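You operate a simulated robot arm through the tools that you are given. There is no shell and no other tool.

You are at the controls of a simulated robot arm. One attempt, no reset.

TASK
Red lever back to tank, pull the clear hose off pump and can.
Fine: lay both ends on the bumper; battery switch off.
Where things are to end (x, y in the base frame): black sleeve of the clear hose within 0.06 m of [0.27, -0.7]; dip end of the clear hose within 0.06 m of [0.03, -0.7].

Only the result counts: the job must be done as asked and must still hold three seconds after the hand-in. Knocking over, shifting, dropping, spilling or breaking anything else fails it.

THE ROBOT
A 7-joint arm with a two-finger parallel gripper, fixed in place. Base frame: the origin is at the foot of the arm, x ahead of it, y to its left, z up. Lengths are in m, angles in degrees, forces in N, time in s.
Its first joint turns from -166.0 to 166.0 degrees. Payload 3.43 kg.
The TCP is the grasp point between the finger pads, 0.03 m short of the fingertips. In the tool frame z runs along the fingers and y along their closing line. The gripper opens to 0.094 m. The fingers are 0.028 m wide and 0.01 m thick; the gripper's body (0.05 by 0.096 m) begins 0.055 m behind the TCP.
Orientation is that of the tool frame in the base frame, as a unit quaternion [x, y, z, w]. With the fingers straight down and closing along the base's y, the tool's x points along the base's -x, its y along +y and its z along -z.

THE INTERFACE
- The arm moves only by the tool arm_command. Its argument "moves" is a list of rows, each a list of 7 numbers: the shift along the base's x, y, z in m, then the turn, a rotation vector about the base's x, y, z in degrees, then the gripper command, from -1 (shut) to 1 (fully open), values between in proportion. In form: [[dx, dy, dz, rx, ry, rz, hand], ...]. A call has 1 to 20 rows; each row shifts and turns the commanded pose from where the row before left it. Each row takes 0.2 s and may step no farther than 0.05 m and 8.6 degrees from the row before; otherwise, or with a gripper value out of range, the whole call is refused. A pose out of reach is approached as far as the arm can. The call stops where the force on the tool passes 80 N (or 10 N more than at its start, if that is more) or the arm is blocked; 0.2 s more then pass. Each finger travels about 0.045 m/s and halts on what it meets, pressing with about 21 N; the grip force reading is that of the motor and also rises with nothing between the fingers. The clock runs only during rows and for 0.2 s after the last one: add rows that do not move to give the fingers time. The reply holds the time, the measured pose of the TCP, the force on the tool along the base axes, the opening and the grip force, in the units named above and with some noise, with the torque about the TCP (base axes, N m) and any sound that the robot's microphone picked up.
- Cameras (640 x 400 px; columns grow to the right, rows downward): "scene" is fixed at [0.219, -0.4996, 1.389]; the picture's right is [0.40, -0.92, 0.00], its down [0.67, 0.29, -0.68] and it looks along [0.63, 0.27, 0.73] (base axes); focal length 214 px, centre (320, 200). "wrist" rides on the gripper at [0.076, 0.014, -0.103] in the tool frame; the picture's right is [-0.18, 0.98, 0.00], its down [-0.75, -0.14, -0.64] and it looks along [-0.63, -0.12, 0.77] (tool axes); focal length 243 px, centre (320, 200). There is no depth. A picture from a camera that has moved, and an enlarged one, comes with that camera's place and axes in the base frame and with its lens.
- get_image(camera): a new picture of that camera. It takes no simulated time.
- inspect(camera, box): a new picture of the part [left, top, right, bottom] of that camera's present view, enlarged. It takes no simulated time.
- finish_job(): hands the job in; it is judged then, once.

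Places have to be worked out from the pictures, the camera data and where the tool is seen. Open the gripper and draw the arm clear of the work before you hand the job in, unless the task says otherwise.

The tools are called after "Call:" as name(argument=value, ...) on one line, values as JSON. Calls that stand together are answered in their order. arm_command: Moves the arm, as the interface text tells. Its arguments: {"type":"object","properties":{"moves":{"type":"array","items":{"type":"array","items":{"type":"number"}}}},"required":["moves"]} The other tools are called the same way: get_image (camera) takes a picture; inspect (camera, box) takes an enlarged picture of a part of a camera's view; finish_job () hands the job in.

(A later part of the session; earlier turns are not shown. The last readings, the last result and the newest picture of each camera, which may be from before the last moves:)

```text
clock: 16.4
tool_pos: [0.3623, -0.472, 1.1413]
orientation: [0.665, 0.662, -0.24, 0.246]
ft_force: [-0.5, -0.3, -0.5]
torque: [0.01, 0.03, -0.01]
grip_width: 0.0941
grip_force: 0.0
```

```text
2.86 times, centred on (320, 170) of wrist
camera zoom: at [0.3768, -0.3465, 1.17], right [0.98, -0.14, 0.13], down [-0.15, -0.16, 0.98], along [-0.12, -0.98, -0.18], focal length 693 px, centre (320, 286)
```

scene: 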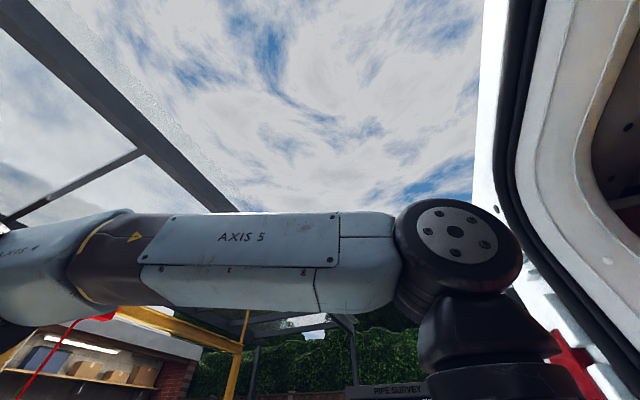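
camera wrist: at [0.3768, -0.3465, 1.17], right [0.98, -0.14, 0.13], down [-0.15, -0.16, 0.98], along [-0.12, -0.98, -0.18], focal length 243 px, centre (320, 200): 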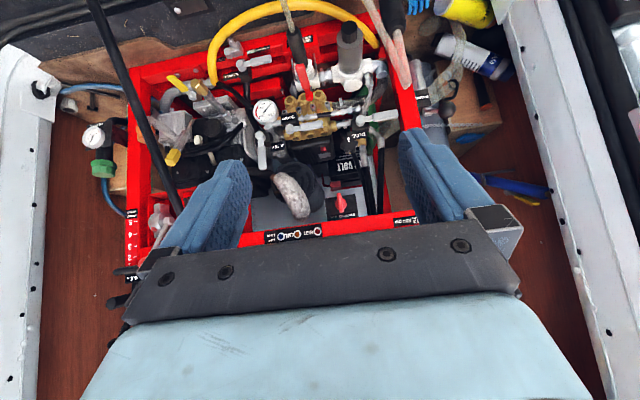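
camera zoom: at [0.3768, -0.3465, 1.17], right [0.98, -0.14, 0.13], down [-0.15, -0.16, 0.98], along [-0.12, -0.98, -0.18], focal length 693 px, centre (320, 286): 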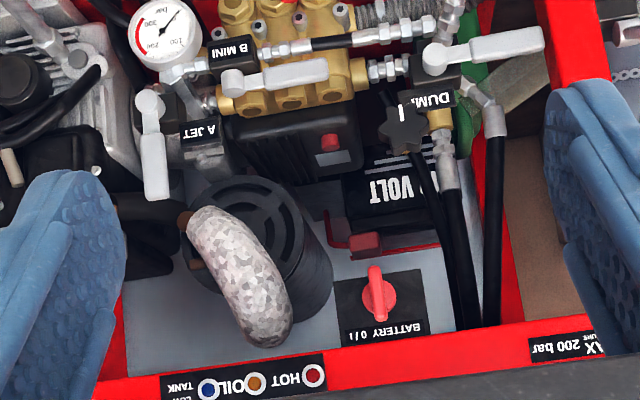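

Excellent view: the machine is an upright panel around y≈-0.95…-1.0, and the battery key hub re-projects exactly to (0.357,-0.954,1.077). I'll zoom closely on the key and on the lever/valve from this front angle.

Call:
inspect(camera="wrist", box=[318, 175, 366, 225])

Call:
inspect(camera="wrist", box=[270, 0, 420, 110])

Call:
inspect(camera="wrist", box=[280, 40, 390, 110])

Call:
inspect(camera="wrist", box=[290, 20, 340, 90])

```text
8.00 times, centred on (342, 200) of wrist
camera zoom: at [0.3768, -0.3465, 1.17], right [0.98, -0.14, 0.13], down [-0.15, -0.16, 0.98], along [-0.12, -0.98, -0.18], focal length 1941 px, centre (144, 200)
```

zoom: 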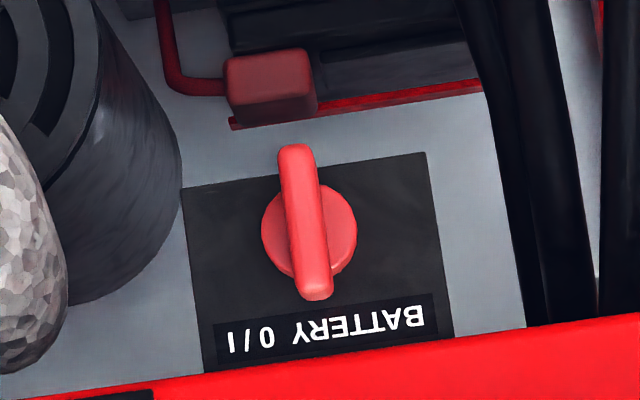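

```text
3.64 times, centred on (345, 55) of wrist
camera zoom: at [0.3768, -0.3465, 1.17], right [0.98, -0.14, 0.13], down [-0.15, -0.16, 0.98], along [-0.12, -0.98, -0.18], focal length 882 px, centre (229, 727)
```

zoom: 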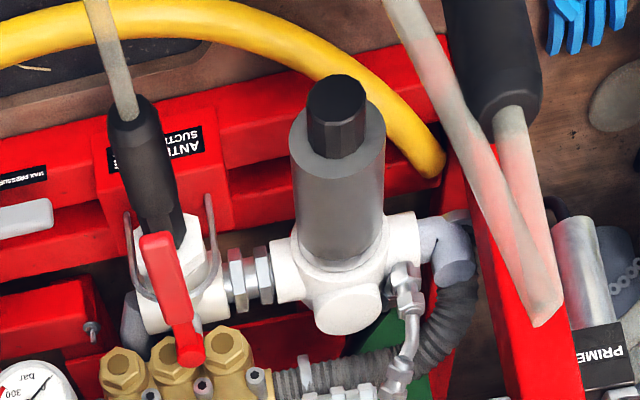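

```text
5.71 times, centred on (335, 75) of wrist
camera zoom: at [0.3768, -0.3465, 1.17], right [0.98, -0.14, 0.13], down [-0.15, -0.16, 0.98], along [-0.12, -0.98, -0.18], focal length 1386 px, centre (234, 914)
```

zoom: 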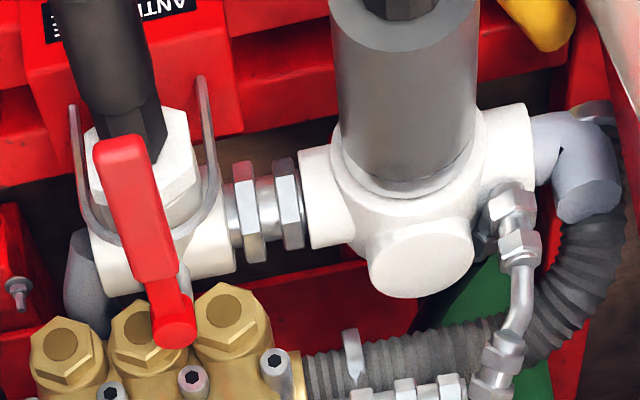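

```text
5.71 times, centred on (315, 55) of wrist
camera zoom: at [0.3768, -0.3465, 1.17], right [0.98, -0.14, 0.13], down [-0.15, -0.16, 0.98], along [-0.12, -0.98, -0.18], focal length 1386 px, centre (349, 1029)
```

zoom: 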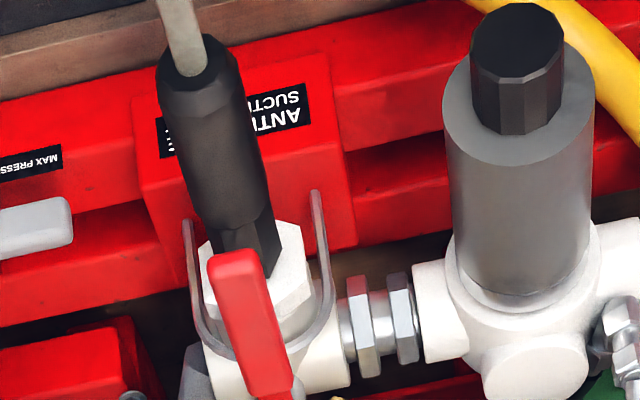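

Key findings: the valve's +x port goes to the strainer/tank hose, -x port to the pump; the battery key is a vertical bar on a plate facing +y. The hose apex triangulates to (0.486,-0.695,0.957). I'll tilt back part-way to see the hose arch fully before touching the lever.

Call:
arm_command(moves=[[0, 0, 0.02, 8, 0, 0, 1], [0, 0, 0.02, 8, 0, 0, 1], [0, 0, 0.02, 4, 0, 0, 1]])

Call:
get_image(camera="wrist")

Call:
inspect(camera="wrist", box=[260, 0, 460, 125])

Call:
inspect(camera="wrist", box=[260, 100, 420, 200])

```text
clock: 17.2
tool_pos: [0.3641, -0.4689, 1.2001]
orientation: [0.699, 0.694, -0.12, 0.125]
ft_force: [-0.2, 0.0, -0.1]
torque: [0.01, 0.07, 0.03]
grip_width: 0.0939
grip_force: 0.1
```

```text
taken
camera wrist: at [0.3788, -0.3613, 1.2704], right [0.98, -0.18, 0.07], down [-0.15, -0.49, 0.86], along [-0.12, -0.85, -0.51], focal length 243 px, centre (320, 200)
```

wrist: 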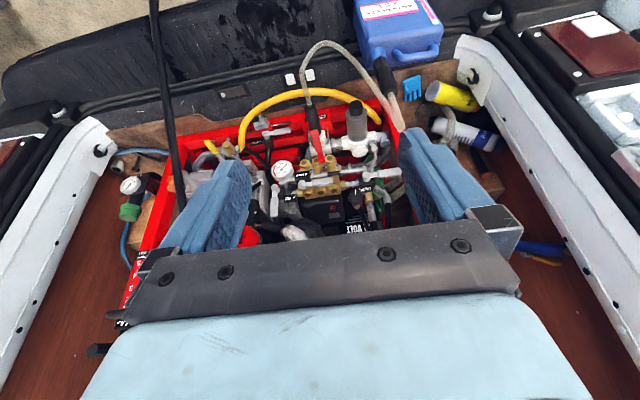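

```text
3.20 times, centred on (360, 62) of wrist
camera zoom: at [0.3788, -0.3613, 1.2704], right [0.98, -0.18, 0.07], down [-0.15, -0.49, 0.86], along [-0.12, -0.85, -0.51], focal length 776 px, centre (192, 640)
```

zoom: 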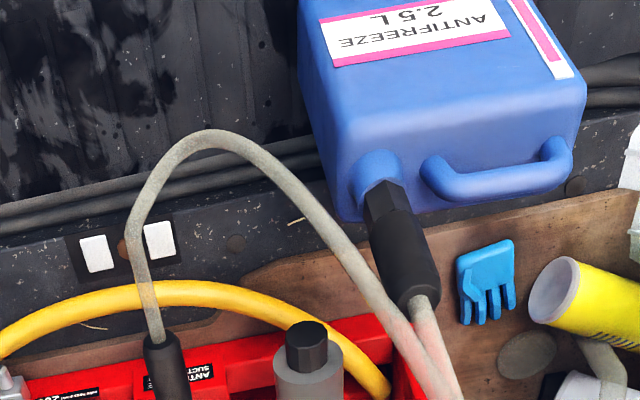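

```text
4.00 times, centred on (340, 150) of wrist
camera zoom: at [0.3788, -0.3613, 1.2704], right [0.98, -0.18, 0.07], down [-0.15, -0.49, 0.86], along [-0.12, -0.85, -0.51], focal length 970 px, centre (240, 400)
```

zoom: 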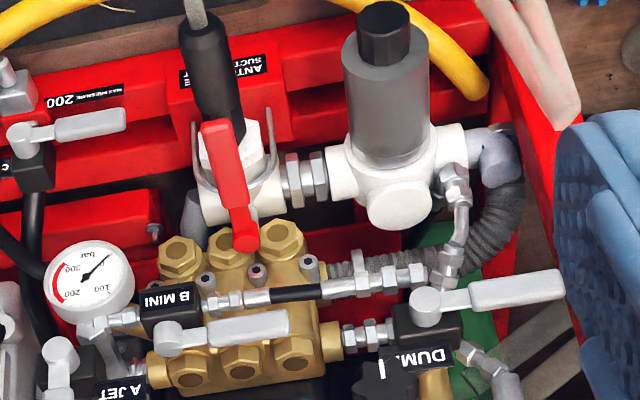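

The hose hangs in the plane y≈-0.70 between the sleeve end (0.305,-0.83,0.666) and its apex above the can. I'll close the fingers and approach the lever's -x side from above at 25° tilt, pausing at z≈1.02 to check.

Call:
arm_command(moves=[[-0.0131, -0.033, -0.0257, -5, 0, 0, -1], [-0.0131, -0.033, -0.0257, 0, 0, 0, -1], [-0.0131, -0.033, -0.0257, 0, 0, 0, -1], [-0.0131, -0.033, -0.0257, 0, 0, 0, -1], [-0.0131, -0.033, -0.0257, 0, 0, 0, -1], [-0.0131, -0.033, -0.0257, 0, 0, 0, -1], [-0.0131, -0.033, -0.0257, 0, 0, 0, -1]])

Call:
get_image(camera="wrist")

Call:
inspect(camera="wrist", box=[260, 60, 420, 240])

```text
clock: 18.8
tool_pos: [0.2745, -0.7045, 1.0145]
orientation: [0.693, 0.687, -0.152, 0.156]
ft_force: [0.0, -0.1, 1.0]
torque: [-0.02, 0.0, 0.01]
grip_width: 0.0
grip_force: 20.8
```

```text
taken
camera wrist: at [0.2891, -0.5909, 1.0756], right [0.98, -0.17, 0.09], down [-0.15, -0.41, 0.9], along [-0.12, -0.9, -0.43], focal length 243 px, centre (320, 200)
```

wrist: 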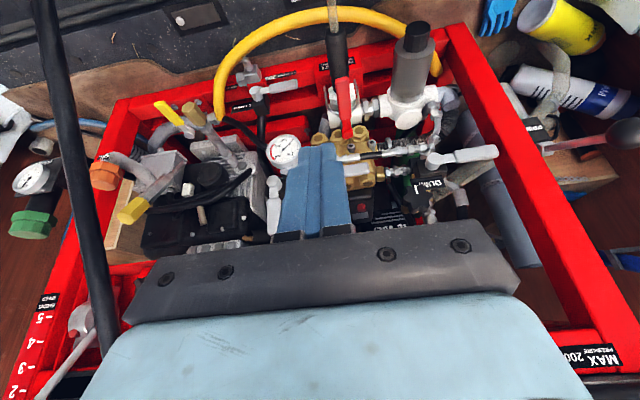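

```text
2.22 times, centred on (340, 150) of wrist
camera zoom: at [0.2891, -0.5909, 1.0756], right [0.98, -0.17, 0.09], down [-0.15, -0.41, 0.9], along [-0.12, -0.9, -0.43], focal length 539 px, centre (276, 311)
```

zoom: 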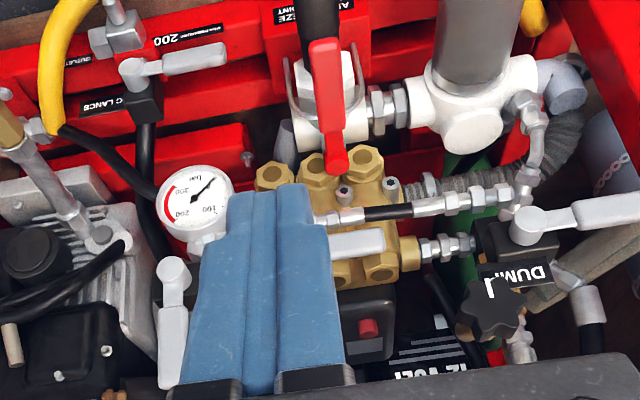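

Reprojection confirms the lever hub at (0.307,-1.006,0.727) and its tip near y=-0.873. To stay clear of the hose, DUMP valve and console I'll lean the tool (extra 14° outward, 25° toward +x) and move to just above the lever's -x side.

Call:
arm_command(moves=[[-0.0028, -0.0241, -0.0242, -7, 0, 0, -1], [-0.0028, -0.0241, -0.0242, -7, 0, 0, -1], [-0.0028, -0.0241, -0.0242, 0, -6.25, 0, -1], [-0.0028, -0.0241, -0.0242, 0, -6.25, 0, -1], [-0.0028, -0.0241, -0.0242, 0, -6.25, 0, -1], [-0.0028, -0.0241, -0.0242, 0, -6.25, 0, -1], [-0.0028, -0.0241, -0.0242, 0, 0, 0, -1], [-0.0028, -0.0241, -0.0242, 0, 0, 0, -1]])

Call:
get_image(camera="wrist")

Call:
inspect(camera="wrist", box=[280, 60, 440, 200])

```text
clock: 20.6
tool_pos: [0.2491, -0.8983, 0.827]
orientation: [0.703, 0.596, -0.084, 0.378]
ft_force: [-0.5, 0.3, 1.1]
torque: [0.04, 0.03, 0.02]
grip_width: 0.0
grip_force: 21.1
```

```text
taken
camera wrist: at [0.2496, -0.773, 0.8624], right [0.84, -0.15, 0.53], down [-0.55, -0.18, 0.82], along [-0.03, -0.97, -0.23], focal length 243 px, centre (320, 200)
```

wrist: 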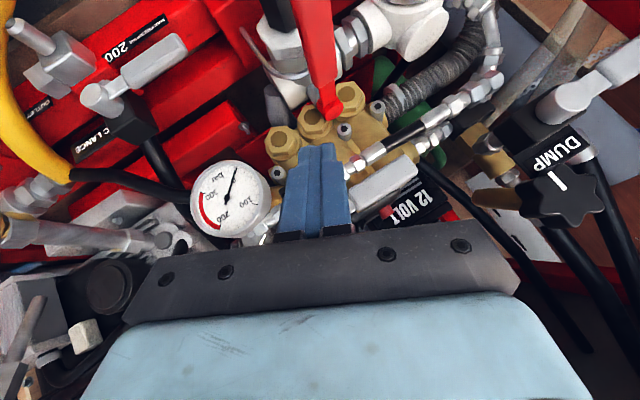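

```text
2.86 times, centred on (360, 130) of wrist
camera zoom: at [0.2496, -0.773, 0.8624], right [0.84, -0.15, 0.53], down [-0.55, -0.18, 0.82], along [-0.03, -0.97, -0.23], focal length 693 px, centre (206, 400)
```

zoom: 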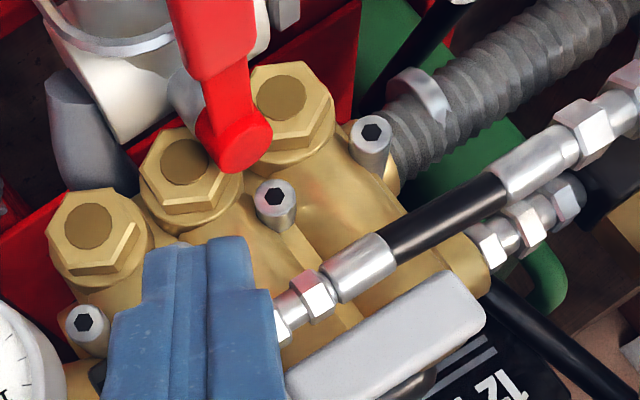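

Tool pose is as planned and the lever hub reprojects within ~5 mm. I'll lower the closed fingertips beside the lever handle (tip z≈0.724).

Call:
arm_command(moves=[[0.001, 0.0005, -0.03, 0, 0, 0, -1], [0.001, 0.0005, -0.03, 0, 0, 0, -1], [0.001, 0, -0.022, 0, 0, 0, -1]])

Call:
get_image(camera="wrist")

Call:
inspect(camera="wrist", box=[250, 0, 450, 200])

```text
clock: 21.4
tool_pos: [0.2527, -0.8941, 0.7452]
orientation: [0.704, 0.597, -0.085, 0.377]
ft_force: [-0.3, -0.2, 0.1]
torque: [0.02, -0.02, 0.02]
grip_width: 0.0001
grip_force: 21.5
```

```text
taken
camera wrist: at [0.2521, -0.7698, 0.7791], right [0.84, -0.15, 0.53], down [-0.55, -0.18, 0.82], along [-0.02, -0.97, -0.23], focal length 243 px, centre (320, 200)
```

wrist: 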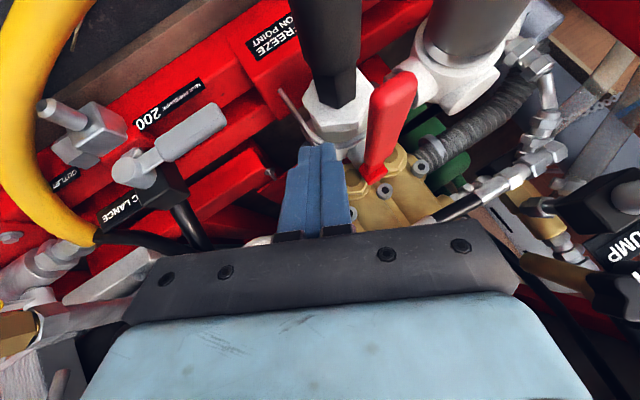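

```text
2.00 times, centred on (350, 100) of wrist
camera zoom: at [0.2521, -0.7698, 0.7791], right [0.84, -0.15, 0.53], down [-0.55, -0.18, 0.82], along [-0.02, -0.97, -0.23], focal length 485 px, centre (260, 400)
```

zoom: 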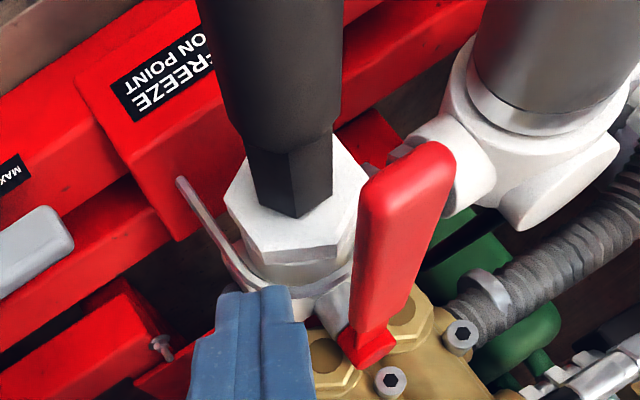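

The fingertip is beside the lever with a clear gap, at lever height. Pushing the handle toward +x along its arc for the first ~30°.

Call:
arm_command(moves=[[0.0115, -0.001, 0, 0, 0, 0, -1], [0.0115, -0.001, 0, 0, 0, 0, -1], [0.012, 0.0007, 0, 0, 0, 0, -1], [0.012, 0.0006, 0, 0, 0, 0, -1], [0.012, -0.002, 0, 0, 0, 0, -1], [0.012, -0.002, 0, 0, 0, 0, -1]])

Call:
get_image(camera="wrist")

Call:
inspect(camera="wrist", box=[250, 0, 450, 200])

```text
clock: 22.8
tool_pos: [0.3223, -0.8996, 0.7452]
orientation: [0.703, 0.597, -0.086, 0.377]
ft_force: [-0.2, -0.6, -0.2]
torque: [0.02, 0.0, 0.01]
grip_width: 0.0002
grip_force: 21.2
```

```text
taken
camera wrist: at [0.3224, -0.7744, 0.7798], right [0.84, -0.14, 0.53], down [-0.55, -0.18, 0.82], along [-0.02, -0.97, -0.23], focal length 243 px, centre (320, 200)
```

wrist: 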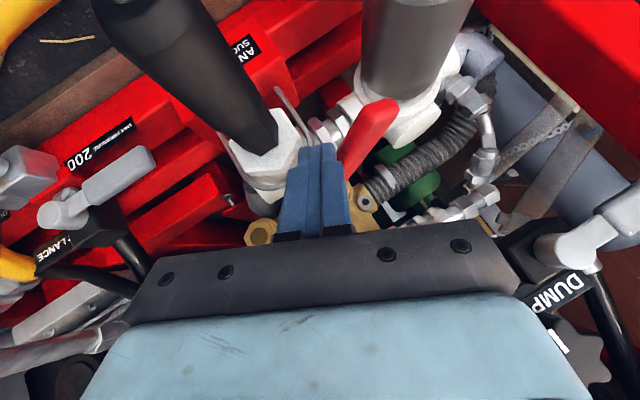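

```text
2.00 times, centred on (350, 100) of wrist
camera zoom: at [0.3224, -0.7744, 0.7798], right [0.84, -0.14, 0.53], down [-0.55, -0.18, 0.82], along [-0.02, -0.97, -0.23], focal length 485 px, centre (260, 400)
```

zoom: 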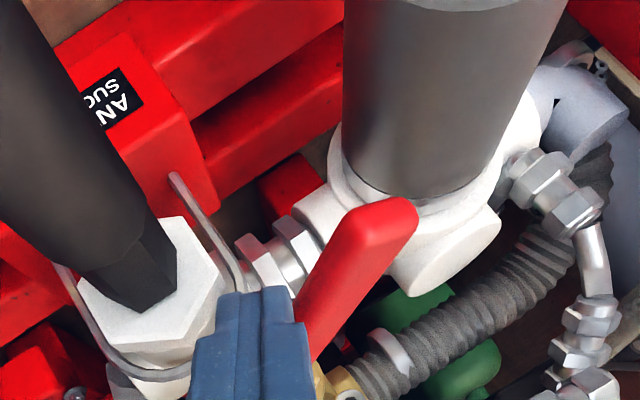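

The lever is rotating freely toward the strainer with almost no force. Continuing the arc to 90°, adding outward tilt to stay clear of the DUMP valve.

Call:
arm_command(moves=[[0.011, -0.0042, -0.0009, -2.5, 0, 0, -1], [0.011, -0.0042, -0.0009, -2.5, 0, 0, -1], [0.0093, -0.0067, -0.0009, -2.5, 0, 0, -1], [0.0093, -0.0067, -0.0009, -2.5, 0, 0, -1], [0.007, -0.0098, 0, 0, 0, 0, -1], [0.007, -0.0098, 0, 0, 0, 0, -1]])

Call:
get_image(camera="wrist")

Call:
inspect(camera="wrist", box=[250, 0, 450, 200])

```text
clock: 24.2
tool_pos: [0.3785, -0.9409, 0.7429]
orientation: [0.668, 0.588, -0.136, 0.437]
ft_force: [-0.1, 1.2, 1.3]
torque: [0.02, -0.01, -0.01]
grip_width: 0.0
grip_force: 20.9
```

```text
taken
camera wrist: at [0.3782, -0.8107, 0.7549], right [0.84, -0.05, 0.54], down [-0.55, -0.03, 0.84], along [-0.02, -1.0, -0.06], focal length 243 px, centre (320, 200)
```

wrist: 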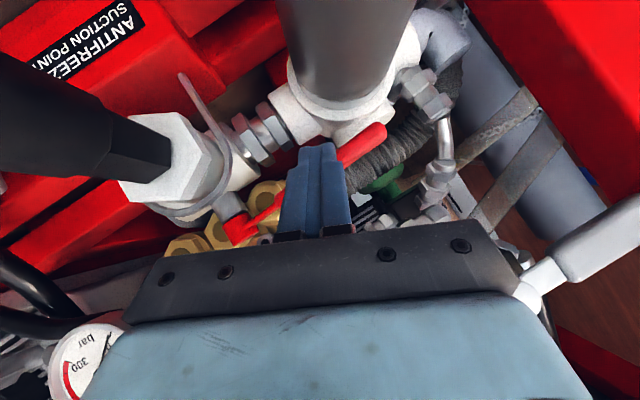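

```text
2.00 times, centred on (350, 100) of wrist
camera zoom: at [0.3782, -0.8107, 0.7549], right [0.84, -0.05, 0.54], down [-0.55, -0.03, 0.84], along [-0.02, -1.0, -0.06], focal length 485 px, centre (260, 400)
```

zoom: 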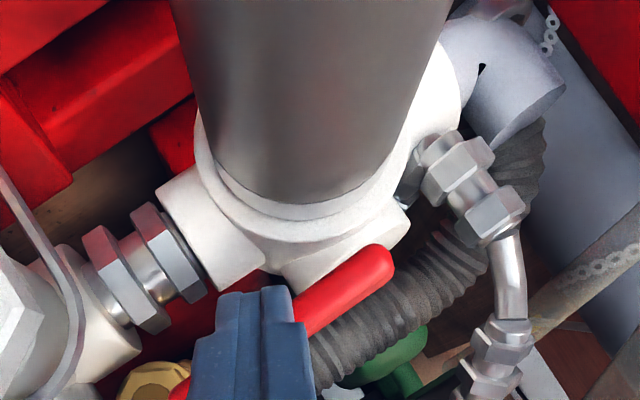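

Lever is at about 75°, force still negligible. Pushing the last ~15°, mostly toward -y.

Call:
arm_command(moves=[[0.0043, -0.0113, 0, 0, 0, 0, -1], [0.0043, -0.0113, 0, 0, 0, 0, -1], [0.0, 0.0, 0, 0, 0, 0, -1]])

Call:
inspect(camera="wrist", box=[200, 0, 480, 240])

```text
clock: 25.0
tool_pos: [0.3873, -0.9622, 0.7404]
orientation: [0.667, 0.588, -0.136, 0.437]
ft_force: [0.4, 0.8, 0.4]
torque: [-0.02, 0.0, -0.01]
grip_width: 0.0003
grip_force: 20.7
```

```text
1.67 times, centred on (340, 120) of wrist
camera zoom: at [0.3872, -0.8339, 0.7533], right [0.84, -0.05, 0.54], down [-0.55, -0.04, 0.84], along [-0.02, -1.0, -0.06], focal length 404 px, centre (287, 333)
```

zoom: 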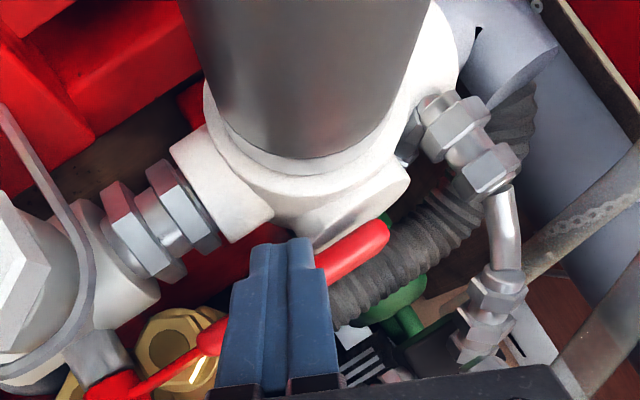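

The lever now looks to point along +x (≈90°), yet there is no stop force. I'll nudge a little further to feel for the stop.

Call:
arm_command(moves=[[0.001, -0.005, 0, 0, 0, 0, -1], [0.0, -0.004, 0, 0, 0, 0, -1]])

Call:
inspect(camera="wrist", box=[200, 0, 480, 240])

```text
clock: 25.6
tool_pos: [0.3877, -0.964, 0.7404]
orientation: [0.668, 0.59, -0.132, 0.434]
ft_force: [-15.4, 54.7, 27.1]
torque: [-0.32, 0.1, -0.3]
grip_width: 0.0
grip_force: 20.9
stopped in row 2: the force on the tool passed its limit at 95 N (the readings are from after the stop); the commanded pose is now the measured one
```

```text
1.67 times, centred on (340, 120) of wrist
camera zoom: at [0.3868, -0.8363, 0.7545], right [0.84, -0.05, 0.54], down [-0.54, -0.04, 0.84], along [-0.02, -1.0, -0.07], focal length 404 px, centre (287, 333)
```

zoom: 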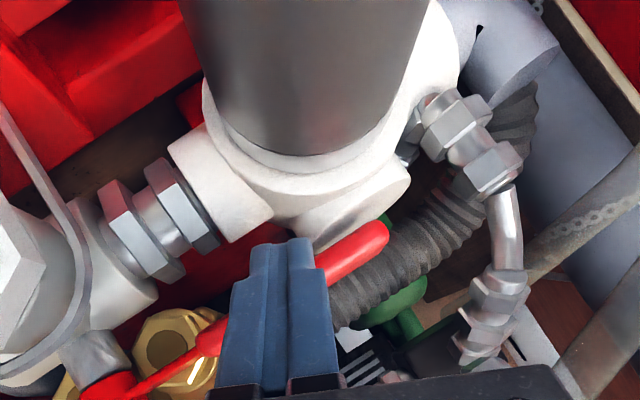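

Hard stop reached (55 N against the lever), so the lever is fully at the strainer/tank side. Backing off gently and retreating along the tool axis.

Call:
arm_command(moves=[[0, 0.006, 0, 0, 0, 0, -1], [0, 0.012, 0.002, 0, 0, 0, -1], [-0.012, 0.026, 0.02, 0, 0, 0, -1], [-0.013, 0.03, 0.023, 0, 0, 0, -1], [-0.013, 0.03, 0.023, 0, 0, 0, -1], [-0.01, 0.02, 0.04, 0, 0, 0, -1]])

Call:
get_image(camera="wrist")

Call:
inspect(camera="wrist", box=[250, 0, 450, 160])

```text
clock: 26.9
tool_pos: [0.3376, -0.8433, 0.8464]
orientation: [0.669, 0.59, -0.133, 0.433]
ft_force: [0.1, -0.5, -1.0]
torque: [-0.03, -0.04, 0.0]
grip_width: 0.0
grip_force: 21.0
```

```text
taken
camera wrist: at [0.3362, -0.715, 0.8589], right [0.84, -0.05, 0.54], down [-0.54, -0.05, 0.84], along [-0.02, -1.0, -0.07], focal length 243 px, centre (320, 200)
```

wrist: 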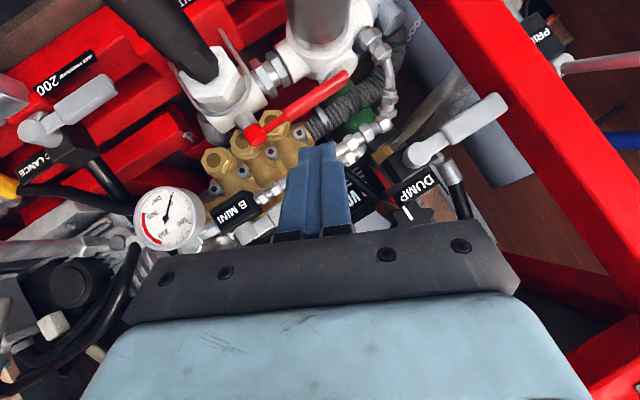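

```text
2.50 times, centred on (350, 80) of wrist
camera zoom: at [0.3362, -0.715, 0.8589], right [0.84, -0.05, 0.54], down [-0.54, -0.05, 0.84], along [-0.02, -1.0, -0.07], focal length 606 px, centre (245, 500)
```

zoom: 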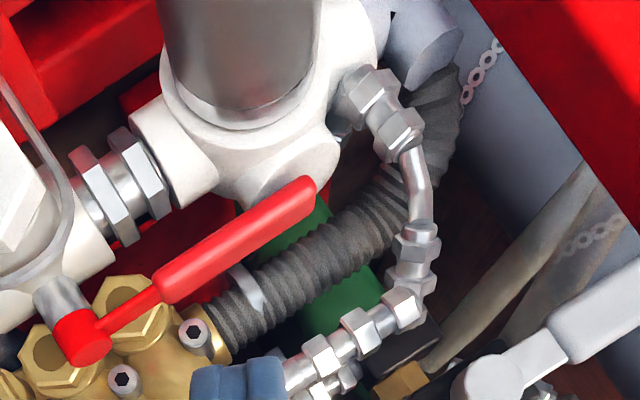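

The lever stays at the strainer (tank) side. Now I'll untwist the tool to a plain ~30° outward tilt, open the gripper and hover above the black sleeve (axis ≈ x 0.303, z 0.668, outer end y≈-0.83).

Call:
arm_command(moves=[[-0.0041, 0.0054, 0.0017, 5, 0, 0, -1], [-0.0041, 0.0054, 0.0017, 5, 0, 0, -1], [-0.0041, 0.0054, 0.0017, 0, 6.25, 0, 1], [-0.0041, 0.0054, 0.0017, 0, 6.25, 0, 1], [-0.0041, 0.0054, 0.0017, 0, 6.25, 0, 1], [-0.0041, 0.0054, 0.0017, 0, 6.25, 0, 1], [-0.0041, 0.0054, 0.0017, 4.5, 0, 0, 1], [-0.0041, 0.0054, 0.0017, 4.5, 0, 0, 1]])

Call:
get_image(camera="wrist")

Call:
inspect(camera="wrist", box=[220, 0, 420, 240])

```text
clock: 28.8
tool_pos: [0.3071, -0.7998, 0.8605]
orientation: [0.686, 0.682, -0.178, 0.183]
ft_force: [0.0, 0.2, 0.1]
torque: [0.04, 0.03, -0.03]
grip_width: 0.0942
grip_force: 0.1
```

```text
taken
camera wrist: at [0.322, -0.6823, 0.9108], right [0.98, -0.16, 0.1], down [-0.15, -0.34, 0.93], along [-0.12, -0.93, -0.36], focal length 243 px, centre (320, 200)
```

wrist: 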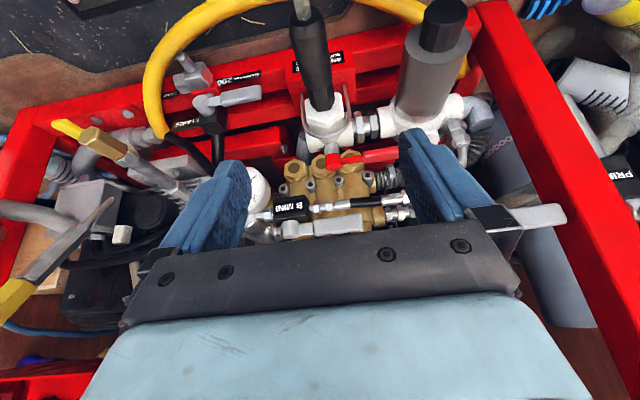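

```text
1.67 times, centred on (320, 120) of wrist
camera zoom: at [0.322, -0.6823, 0.9108], right [0.98, -0.16, 0.1], down [-0.15, -0.34, 0.93], along [-0.12, -0.93, -0.36], focal length 404 px, centre (320, 333)
```

zoom: 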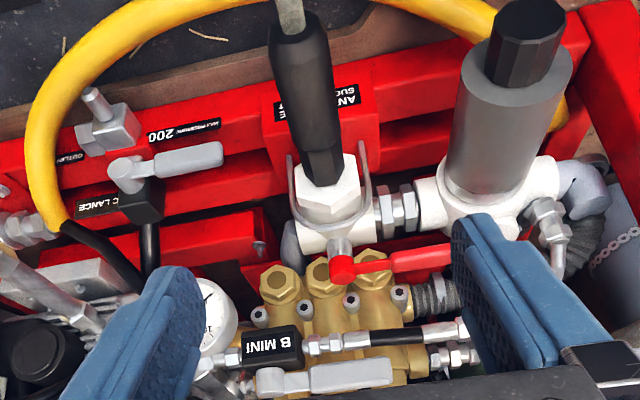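

The sleeve sits centred between the open fingers below me (outer end ≈(0.310,-0.83,0.667)). Descending to straddle it at about y=-0.862, z=0.674.

Call:
arm_command(moves=[[0.0002, -0.0124, -0.0373, 0, 0, 0, 1], [0.0002, -0.0124, -0.0373, 0, 0, 0, 1], [0.0002, -0.0124, -0.0373, 0, 0, 0, 1], [0.0002, -0.0124, -0.0373, 0, 0, 0, 1], [0.0002, -0.0124, -0.0373, 0, 0, 0, 1]])

Call:
get_image(camera="wrist")

```text
clock: 29.9
tool_pos: [0.3132, -0.8598, 0.673]
orientation: [0.686, 0.682, -0.179, 0.182]
ft_force: [-0.4, 0.2, 0.8]
torque: [0.05, 0.02, 0.01]
grip_width: 0.0939
grip_force: 0.1
```

```text
taken
camera wrist: at [0.3274, -0.7433, 0.7251], right [0.98, -0.16, 0.1], down [-0.15, -0.34, 0.93], along [-0.12, -0.93, -0.36], focal length 243 px, centre (320, 200)
```

wrist: 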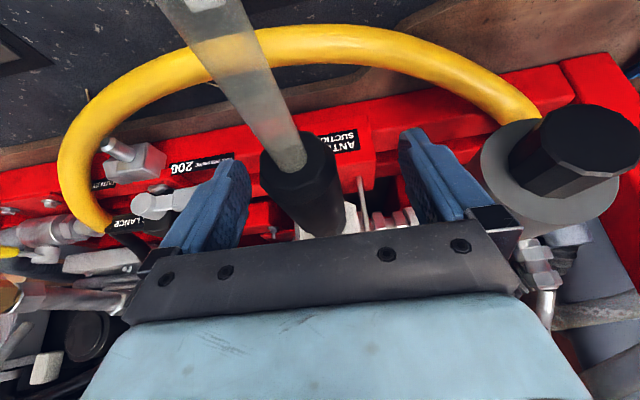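

The sleeve is centred between the fingers, which are about 25 mm inboard of its outer end. Closing the gripper.

Call:
arm_command(moves=[[0, 0, 0, 0, 0, 0, -1], [0, 0, 0, 0, 0, 0, -1], [0, 0, 0, 0, 0, 0, -1], [0, 0, 0, 0, 0, 0, -1], [0, 0, 0, 0, 0, 0, -1]])

Call:
get_image(camera="wrist")

```text
clock: 31.1
tool_pos: [0.3077, -0.8603, 0.6731]
orientation: [0.687, 0.681, -0.179, 0.181]
ft_force: [-39.0, 9.2, 1.5]
torque: [-0.01, 0.09, 0.29]
grip_width: 0.0397
grip_force: 21.3
```

```text
taken
camera wrist: at [0.3225, -0.7431, 0.7248], right [0.98, -0.17, 0.09], down [-0.15, -0.34, 0.93], along [-0.12, -0.93, -0.36], focal length 243 px, centre (320, 200)
```

wrist: 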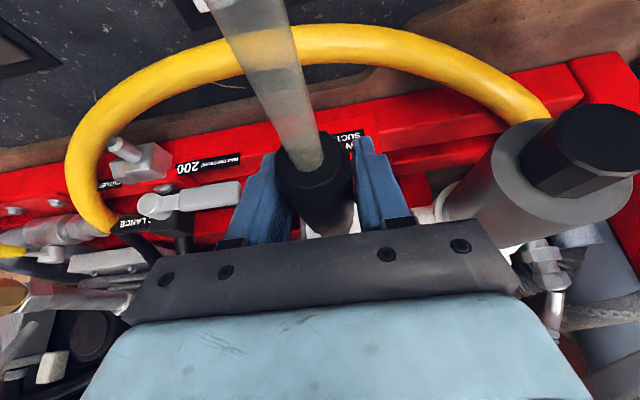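

Gripped the sleeve (width 0.040 m), but there's a 39 N sideways force since I was off-centre. I'll shift the command by -6 mm in x to relax it.

Call:
arm_command(moves=[[-0.003, 0, 0, 0, 0, 0, -1], [-0.003, 0, 0, 0, 0, 0, -1], [0, 0, 0, 0, 0, 0, -1]])

```text
clock: 31.9
tool_pos: [0.3059, -0.8608, 0.6731]
orientation: [0.685, 0.683, -0.178, 0.183]
ft_force: [-14.7, 7.6, -2.3]
torque: [0.05, -0.03, 0.37]
grip_width: 0.0394
grip_force: 21.1
```

Much relaxed. One more small correction, then pull straight out along +y in small steps.

Call:
arm_command(moves=[[-0.002, 0, 0, 0, 0, 0, -1], [0, 0.006, 0, 0, 0, 0, -1], [0, 0.006, 0, 0, 0, 0, -1], [0, 0.006, 0, 0, 0, 0, -1]])

Call:
get_image(camera="wrist")

```text
clock: 33.0
tool_pos: [0.303, -0.8432, 0.6748]
orientation: [0.686, 0.681, -0.179, 0.182]
ft_force: [3.7, -2.9, -2.7]
torque: [0.11, -0.02, 0.31]
grip_width: 0.0393
grip_force: 21.3
```

```text
taken
camera wrist: at [0.3169, -0.7254, 0.726], right [0.98, -0.16, 0.1], down [-0.15, -0.34, 0.93], along [-0.12, -0.93, -0.36], focal length 243 px, centre (320, 200)
```

wrist: 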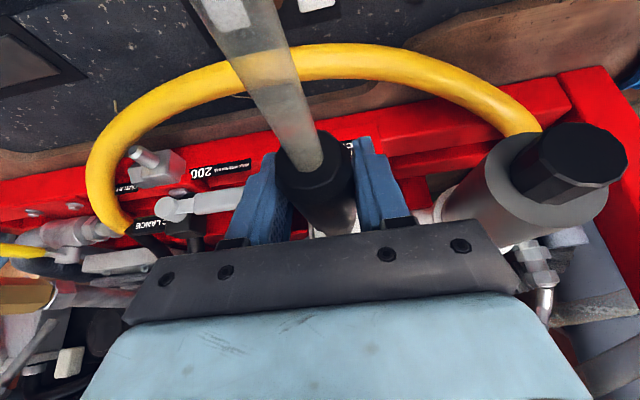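

The sleeve is following the gripper with little force. Continuing the straight pull another 7 cm.

Call:
arm_command(moves=[[0, 0.008, 0, 0, 0, 0, -1], [0, 0.008, 0, 0, 0, 0, -1], [0, 0.008, 0, 0, 0, 0, -1], [0, 0.01, 0, 0, 0, 0, -1], [0, 0.012, 0, 0, 0, 0, -1], [0, 0.012, 0, 0, 0, 0, -1], [0, 0.012, 0, 0, 0, 0, -1]])

Call:
get_image(camera="wrist")

Call:
inspect(camera="wrist", box=[240, 60, 440, 240])

```text
clock: 34.5
tool_pos: [0.3016, -0.7733, 0.6755]
orientation: [0.686, 0.682, -0.179, 0.182]
ft_force: [0.4, 0.6, -1.7]
torque: [-0.02, 0.0, -0.03]
grip_width: 0.0394
grip_force: 20.9
```

```text
taken
camera wrist: at [0.3165, -0.6551, 0.7263], right [0.98, -0.16, 0.1], down [-0.15, -0.34, 0.93], along [-0.12, -0.93, -0.36], focal length 243 px, centre (320, 200)
```

wrist: 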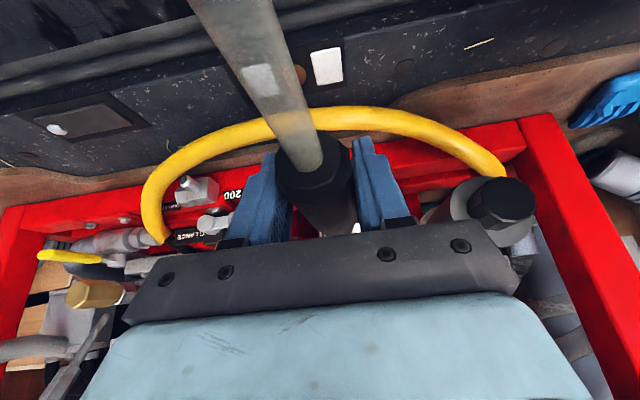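

```text
2.22 times, centred on (340, 150) of wrist
camera zoom: at [0.3165, -0.6551, 0.7263], right [0.98, -0.16, 0.1], down [-0.15, -0.34, 0.93], along [-0.12, -0.93, -0.36], focal length 539 px, centre (276, 311)
```

zoom: 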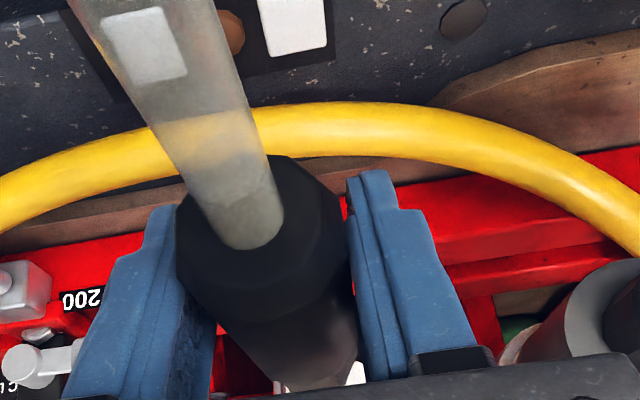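

The sleeve is off the pump (8.7 cm travel, no force). I'll bring it over the bumper, un-tilt to ~10° and turn it so the hose exit points toward the can (+x), keeping the hose on the bumper side.

Call:
arm_command(moves=[[0, 0.02, 0.005, 6.5, 0, 0, -1], [0, 0.02, 0.005, 6.5, 0, 0, -1], [-0.005, 0.02, 0.005, 6.5, 0, 0, -1], [-0.005, 0.01, 0, 0, 0, -8, -1], [-0.005, 0, 0, 0, 0, -8, -1], [-0.005, 0, 0, 0, 0, -8, -1], [-0.005, 0, 0, 0, 0, -8, -1]])

Call:
get_image(camera="wrist")

```text
clock: 36.1
tool_pos: [0.275, -0.7049, 0.6885]
orientation: [0.874, 0.478, -0.076, 0.045]
ft_force: [-0.8, -0.4, -0.4]
torque: [0.01, -0.05, 0.02]
grip_width: 0.0395
grip_force: 21.9
```

```text
taken
camera wrist: at [0.337, -0.6328, 0.7773], right [0.73, -0.68, 0.04], down [-0.46, -0.45, 0.76], along [-0.5, -0.57, -0.65], focal length 243 px, centre (320, 200)
```

wrist: 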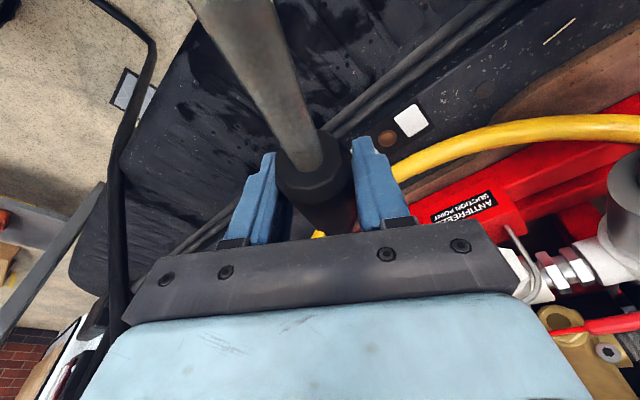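

Good; the sleeve is secure and the valve is free behind. Continuing the turn about 48° more.

Call:
arm_command(moves=[[0, 0, 0, 0, 0, -8, -1], [0, 0, 0, 0, 0, -8, -1], [0, 0, 0, 0, 0, -8, -1], [0, 0, -0.01, 0, 0, -8, -1], [0, 0, -0.01, 0, 0, -8, -1], [0, 0, -0.01, 0, 0, -8, -1]])

Call:
get_image(camera="wrist")

```text
clock: 37.5
tool_pos: [0.277, -0.7049, 0.6579]
orientation: [0.993, 0.082, -0.087, 0.01]
ft_force: [-0.7, 0.2, -0.9]
torque: [-0.01, -0.03, 0.01]
grip_width: 0.0393
grip_force: 21.3
```

```text
taken
camera wrist: at [0.3695, -0.7021, 0.7458], right [-0.02, -1.0, 0.04], down [-0.65, 0.04, 0.76], along [-0.76, -0.01, -0.65], focal length 243 px, centre (320, 200)
```

wrist: 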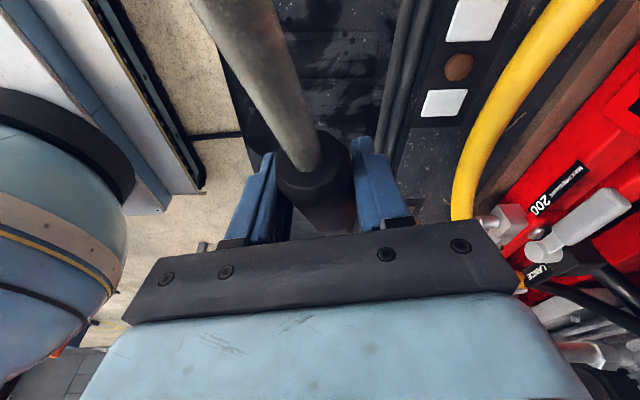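

The sleeve now lies along x with its hose exit toward the can. Lowering toward the bumper at about (0.28,-0.715).

Call:
arm_command(moves=[[0.004, -0.003, -0.025, 0, 0, 0, -1], [0.004, -0.003, -0.025, 0, 0, 0, -1], [0.004, -0.003, -0.025, 0, 0, 0, -1], [0, 0, -0.015, 0, 0, 0, -1]])

Call:
get_image(camera="wrist")

```text
clock: 38.5
tool_pos: [0.2862, -0.714, 0.5689]
orientation: [0.993, 0.083, -0.088, 0.01]
ft_force: [0.2, -0.7, -1.3]
torque: [0.01, -0.05, 0.02]
grip_width: 0.0394
grip_force: 20.7
```

```text
taken
camera wrist: at [0.3815, -0.711, 0.6552], right [-0.01, -1.0, 0.04], down [-0.64, 0.04, 0.76], along [-0.76, -0.01, -0.64], focal length 243 px, centre (320, 200)
```

wrist: 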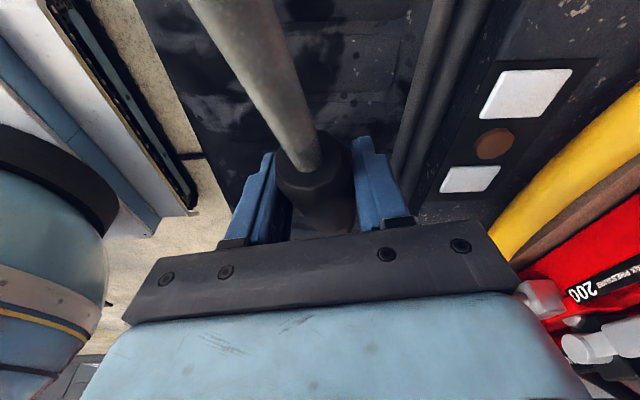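

No contact yet at z=0.569; sill plate is about z≈0.52. Lowering in small steps to feel the bumper.

Call:
arm_command(moves=[[0, 0, -0.008, 0, 0, 0, -1], [0, 0, -0.008, 0, 0, 0, -1]])

Call:
inspect(camera="wrist", box=[220, 80, 420, 240])

```text
clock: 39.1
tool_pos: [0.2857, -0.713, 0.5537]
orientation: [0.993, 0.084, -0.087, 0.009]
ft_force: [-0.1, 0.0, -1.1]
torque: [-0.02, 0.0, 0.02]
grip_width: 0.0394
grip_force: 21.3
```

```text
2.50 times, centred on (320, 160) of wrist
camera zoom: at [0.3805, -0.7099, 0.6399], right [-0.01, -1.0, 0.04], down [-0.64, 0.04, 0.76], along [-0.76, -0.01, -0.64], focal length 606 px, centre (320, 300)
```

zoom: 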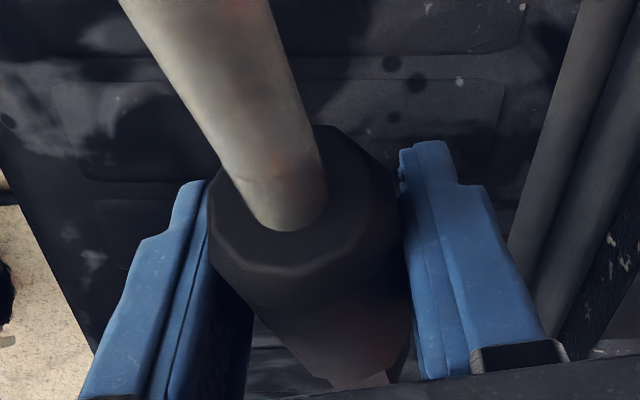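

Still free. Continuing down in 6 mm steps.

Call:
arm_command(moves=[[0, 0, -0.006, 0, 0, 0, -1], [0, 0, -0.006, 0, 0, 0, -1]])

```text
clock: 39.8
tool_pos: [0.2864, -0.713, 0.5419]
orientation: [0.993, 0.083, -0.088, 0.011]
ft_force: [-0.3, 0.0, -1.3]
torque: [0.0, -0.02, 0.01]
grip_width: 0.0393
grip_force: 21.2
```

Force unchanged (-1.3 N); lowering a bit more.

Call:
arm_command(moves=[[0, 0, -0.006, 0, 0, 0, -1], [0, 0, -0.006, 0, 0, 0, -1]])

Call:
inspect(camera="wrist", box=[220, 80, 420, 240])

```text
clock: 40.4
tool_pos: [0.2888, -0.7151, 0.5291]
orientation: [0.993, 0.084, -0.088, 0.011]
ft_force: [7.8, 1.3, 8.5]
torque: [-0.09, 0.33, 0.01]
grip_width: 0.0394
grip_force: 21.1
```

```text
2.50 times, centred on (320, 160) of wrist
camera zoom: at [0.3822, -0.7107, 0.6166], right [-0.01, -1.0, 0.04], down [-0.65, 0.04, 0.76], along [-0.76, -0.01, -0.65], focal length 606 px, centre (320, 300)
```

zoom: 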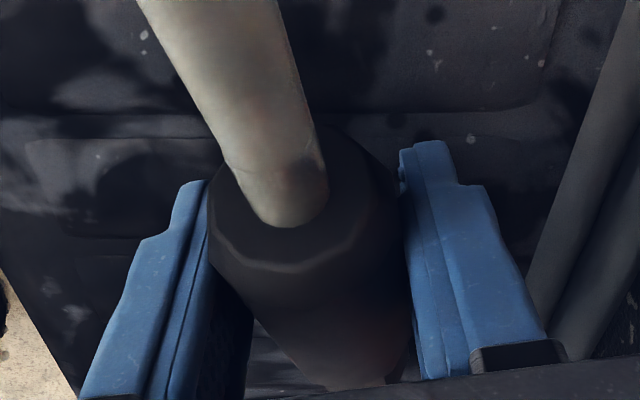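

Contact with the bumper felt (8 N) by the sleeve's lower end at TCP z≈0.529, so the bumper top is about z≈0.48. I'll level the sleeve by 8°, settle, then open only partly to release it gently.

Call:
arm_command(moves=[[0, 0, 0.003, 0, 8, 0, -1], [0, 0, -0.008, 0, 0, 0, -1], [0, 0, 0, 0, 0, 0, -1]])

```text
clock: 41.1
tool_pos: [0.2864, -0.7131, 0.5231]
orientation: [0.984, 0.083, -0.156, 0.004]
ft_force: [0.7, 0.9, -1.6]
torque: [-0.01, 0.04, -0.02]
grip_width: 0.0393
grip_force: 21.4
```

Now just above the surface. Lower 5 mm and release.

Call:
arm_command(moves=[[0, 0, -0.005, 0, 0, 0, -1], [0, 0, 0, 0, 0, 0, 0.3], [0, 0, 0, 0, 0, 0, 0.3], [0, 0, 0, 0, 0, 0, 0.3], [0, 0, 0, 0, 0, 0, 0.3]])

Call:
get_image(camera="wrist")

```text
clock: 42.4
tool_pos: [0.286, -0.713, 0.5203]
orientation: [0.984, 0.084, -0.157, 0.006]
ft_force: [0.3, 31.6, 41.2]
torque: [0.11, -0.32, 0.14]
grip_width: 0.043
grip_force: 0.0
```

```text
taken
camera wrist: at [0.392, -0.7099, 0.5937], right [-0.01, -1.0, 0.04], down [-0.53, 0.04, 0.85], along [-0.85, -0.01, -0.53], focal length 243 px, centre (320, 200)
```

wrist: 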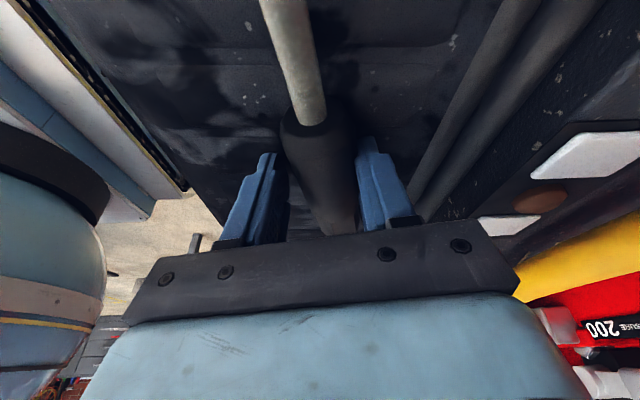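

The fingers opened slightly (0.043) but a fingertip is pressing on the bumper's ridge (31 N y, 41 N z). Raising straight up a little to free it.

Call:
arm_command(moves=[[0, 0, 0.008, 0, 0, 0, 0.0], [0, 0, 0.008, 0, 0, 0, 0.3], [0, 0, 0, 0, 0, 0, 0.3]])

Call:
get_image(camera="wrist")

```text
clock: 43.1
tool_pos: [0.29, -0.7148, 0.5352]
orientation: [0.984, 0.084, -0.157, 0.003]
ft_force: [0.5, 0.1, -0.6]
torque: [-0.01, 0.0, -0.01]
grip_width: 0.0609
grip_force: 0.1
```

```text
taken
camera wrist: at [0.3943, -0.7102, 0.6076], right [-0.01, -1.0, 0.04], down [-0.53, 0.04, 0.85], along [-0.85, -0.01, -0.53], focal length 243 px, centre (320, 200)
```

wrist: 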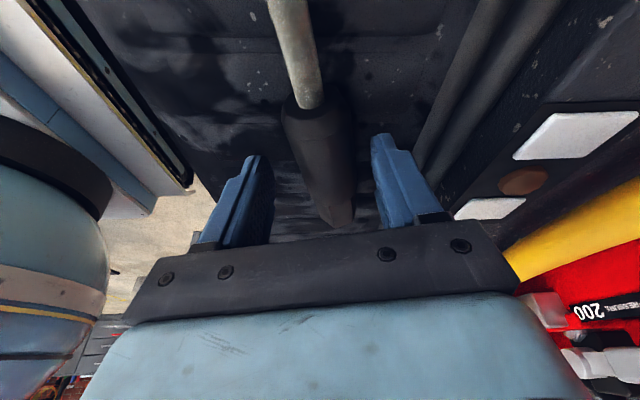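

The sleeve rests flat on the bumper near (0.27,-0.715), released. Rising straight up and returning the tool to vertical.

Call:
arm_command(moves=[[0, 0, 0.03, 0, 0, 0, 0.3], [0, 0, 0.04, 0, 0, 0, 0.3], [-0.01, 0, 0.045, 0, -6, 0, 0.3], [-0.01, 0, 0.045, 0, -6, 0, 0.3], [-0.01, 0.01, 0.045, 0, -6, 0, 0.3], [-0.02, 0.01, 0.04, 0, 0, 0, 0.3], [-0.02, 0.01, 0.04, 0, 0, 0, 0.3], [-0.02, 0.01, 0.04, 0, 0, 0, 0.3]])

Call:
get_image(camera="wrist")

```text
clock: 45.0
tool_pos: [0.1993, -0.6716, 0.8595]
orientation: [0.996, 0.083, 0.0, 0.015]
ft_force: [0.5, 0.0, 0.3]
torque: [0.0, 0.01, 0.0]
grip_width: 0.0607
grip_force: 0.0
```

```text
taken
camera wrist: at [0.2767, -0.6693, 0.9614], right [-0.02, -1.0, 0.03], down [-0.77, 0.04, 0.64], along [-0.64, -0.01, -0.77], focal length 243 px, centre (320, 200)
```

wrist: 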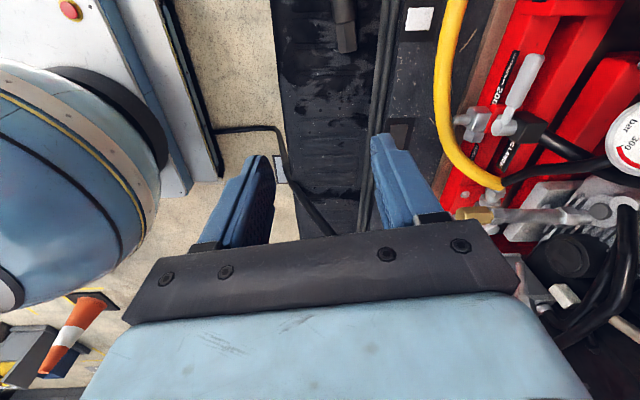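

The sleeve sits at about x 0.21–0.33, y≈-0.72 on the bumper. Now I'll turn back (fingers closing along x) and move out to view the can and the hose's new shape.

Call:
arm_command(moves=[[0, 0.03, 0.03, 0, 0, 8, 0.5], [0.01, 0.03, 0.03, 0, 0, 8, 1], [0.02, 0.03, 0.02, 0, 0, 8, 1], [0.03, 0.02, 0.02, 0, 0, 8, 1], [0.03, 0.02, 0.02, 0, 0, 8, 1], [0.03, 0.02, 0.02, 0, 0, 8, 1], [0.03, 0.02, 0.02, 0, 0, 8, 1], [0.03, 0.02, 0.0, 0, 0, 8, 1], [0.03, 0.0, 0.0, 0, 0, 8, 1], [0.03, 0.0, 0.0, 0, 0, 8, 1]])

Call:
get_image(camera="wrist")

Call:
inspect(camera="wrist", box=[220, 40, 420, 240])

```text
clock: 47.1
tool_pos: [0.4386, -0.4814, 1.02]
orientation: [0.71, 0.704, 0.011, 0.013]
ft_force: [-0.4, -0.6, -0.2]
torque: [0.01, -0.05, -0.02]
grip_width: 0.0938
grip_force: 0.0
```

```text
taken
camera wrist: at [0.4509, -0.4032, 1.1223], right [0.98, -0.19, 0.03], down [-0.17, -0.75, 0.64], along [-0.1, -0.63, -0.77], focal length 243 px, centre (320, 200)
```

wrist: 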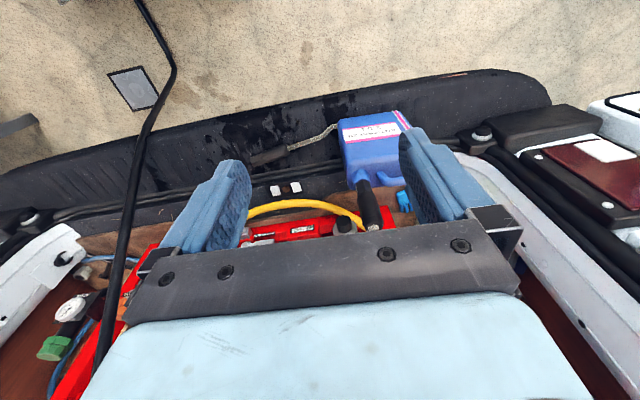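

```text
2.00 times, centred on (320, 140) of wrist
camera zoom: at [0.4509, -0.4032, 1.1223], right [0.98, -0.19, 0.03], down [-0.17, -0.75, 0.64], along [-0.1, -0.63, -0.77], focal length 485 px, centre (320, 320)
```

zoom: 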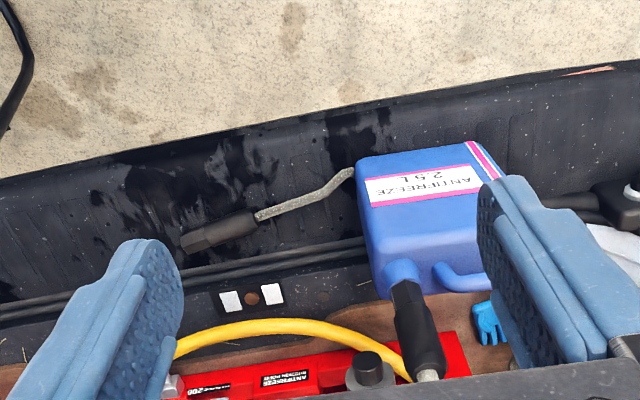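

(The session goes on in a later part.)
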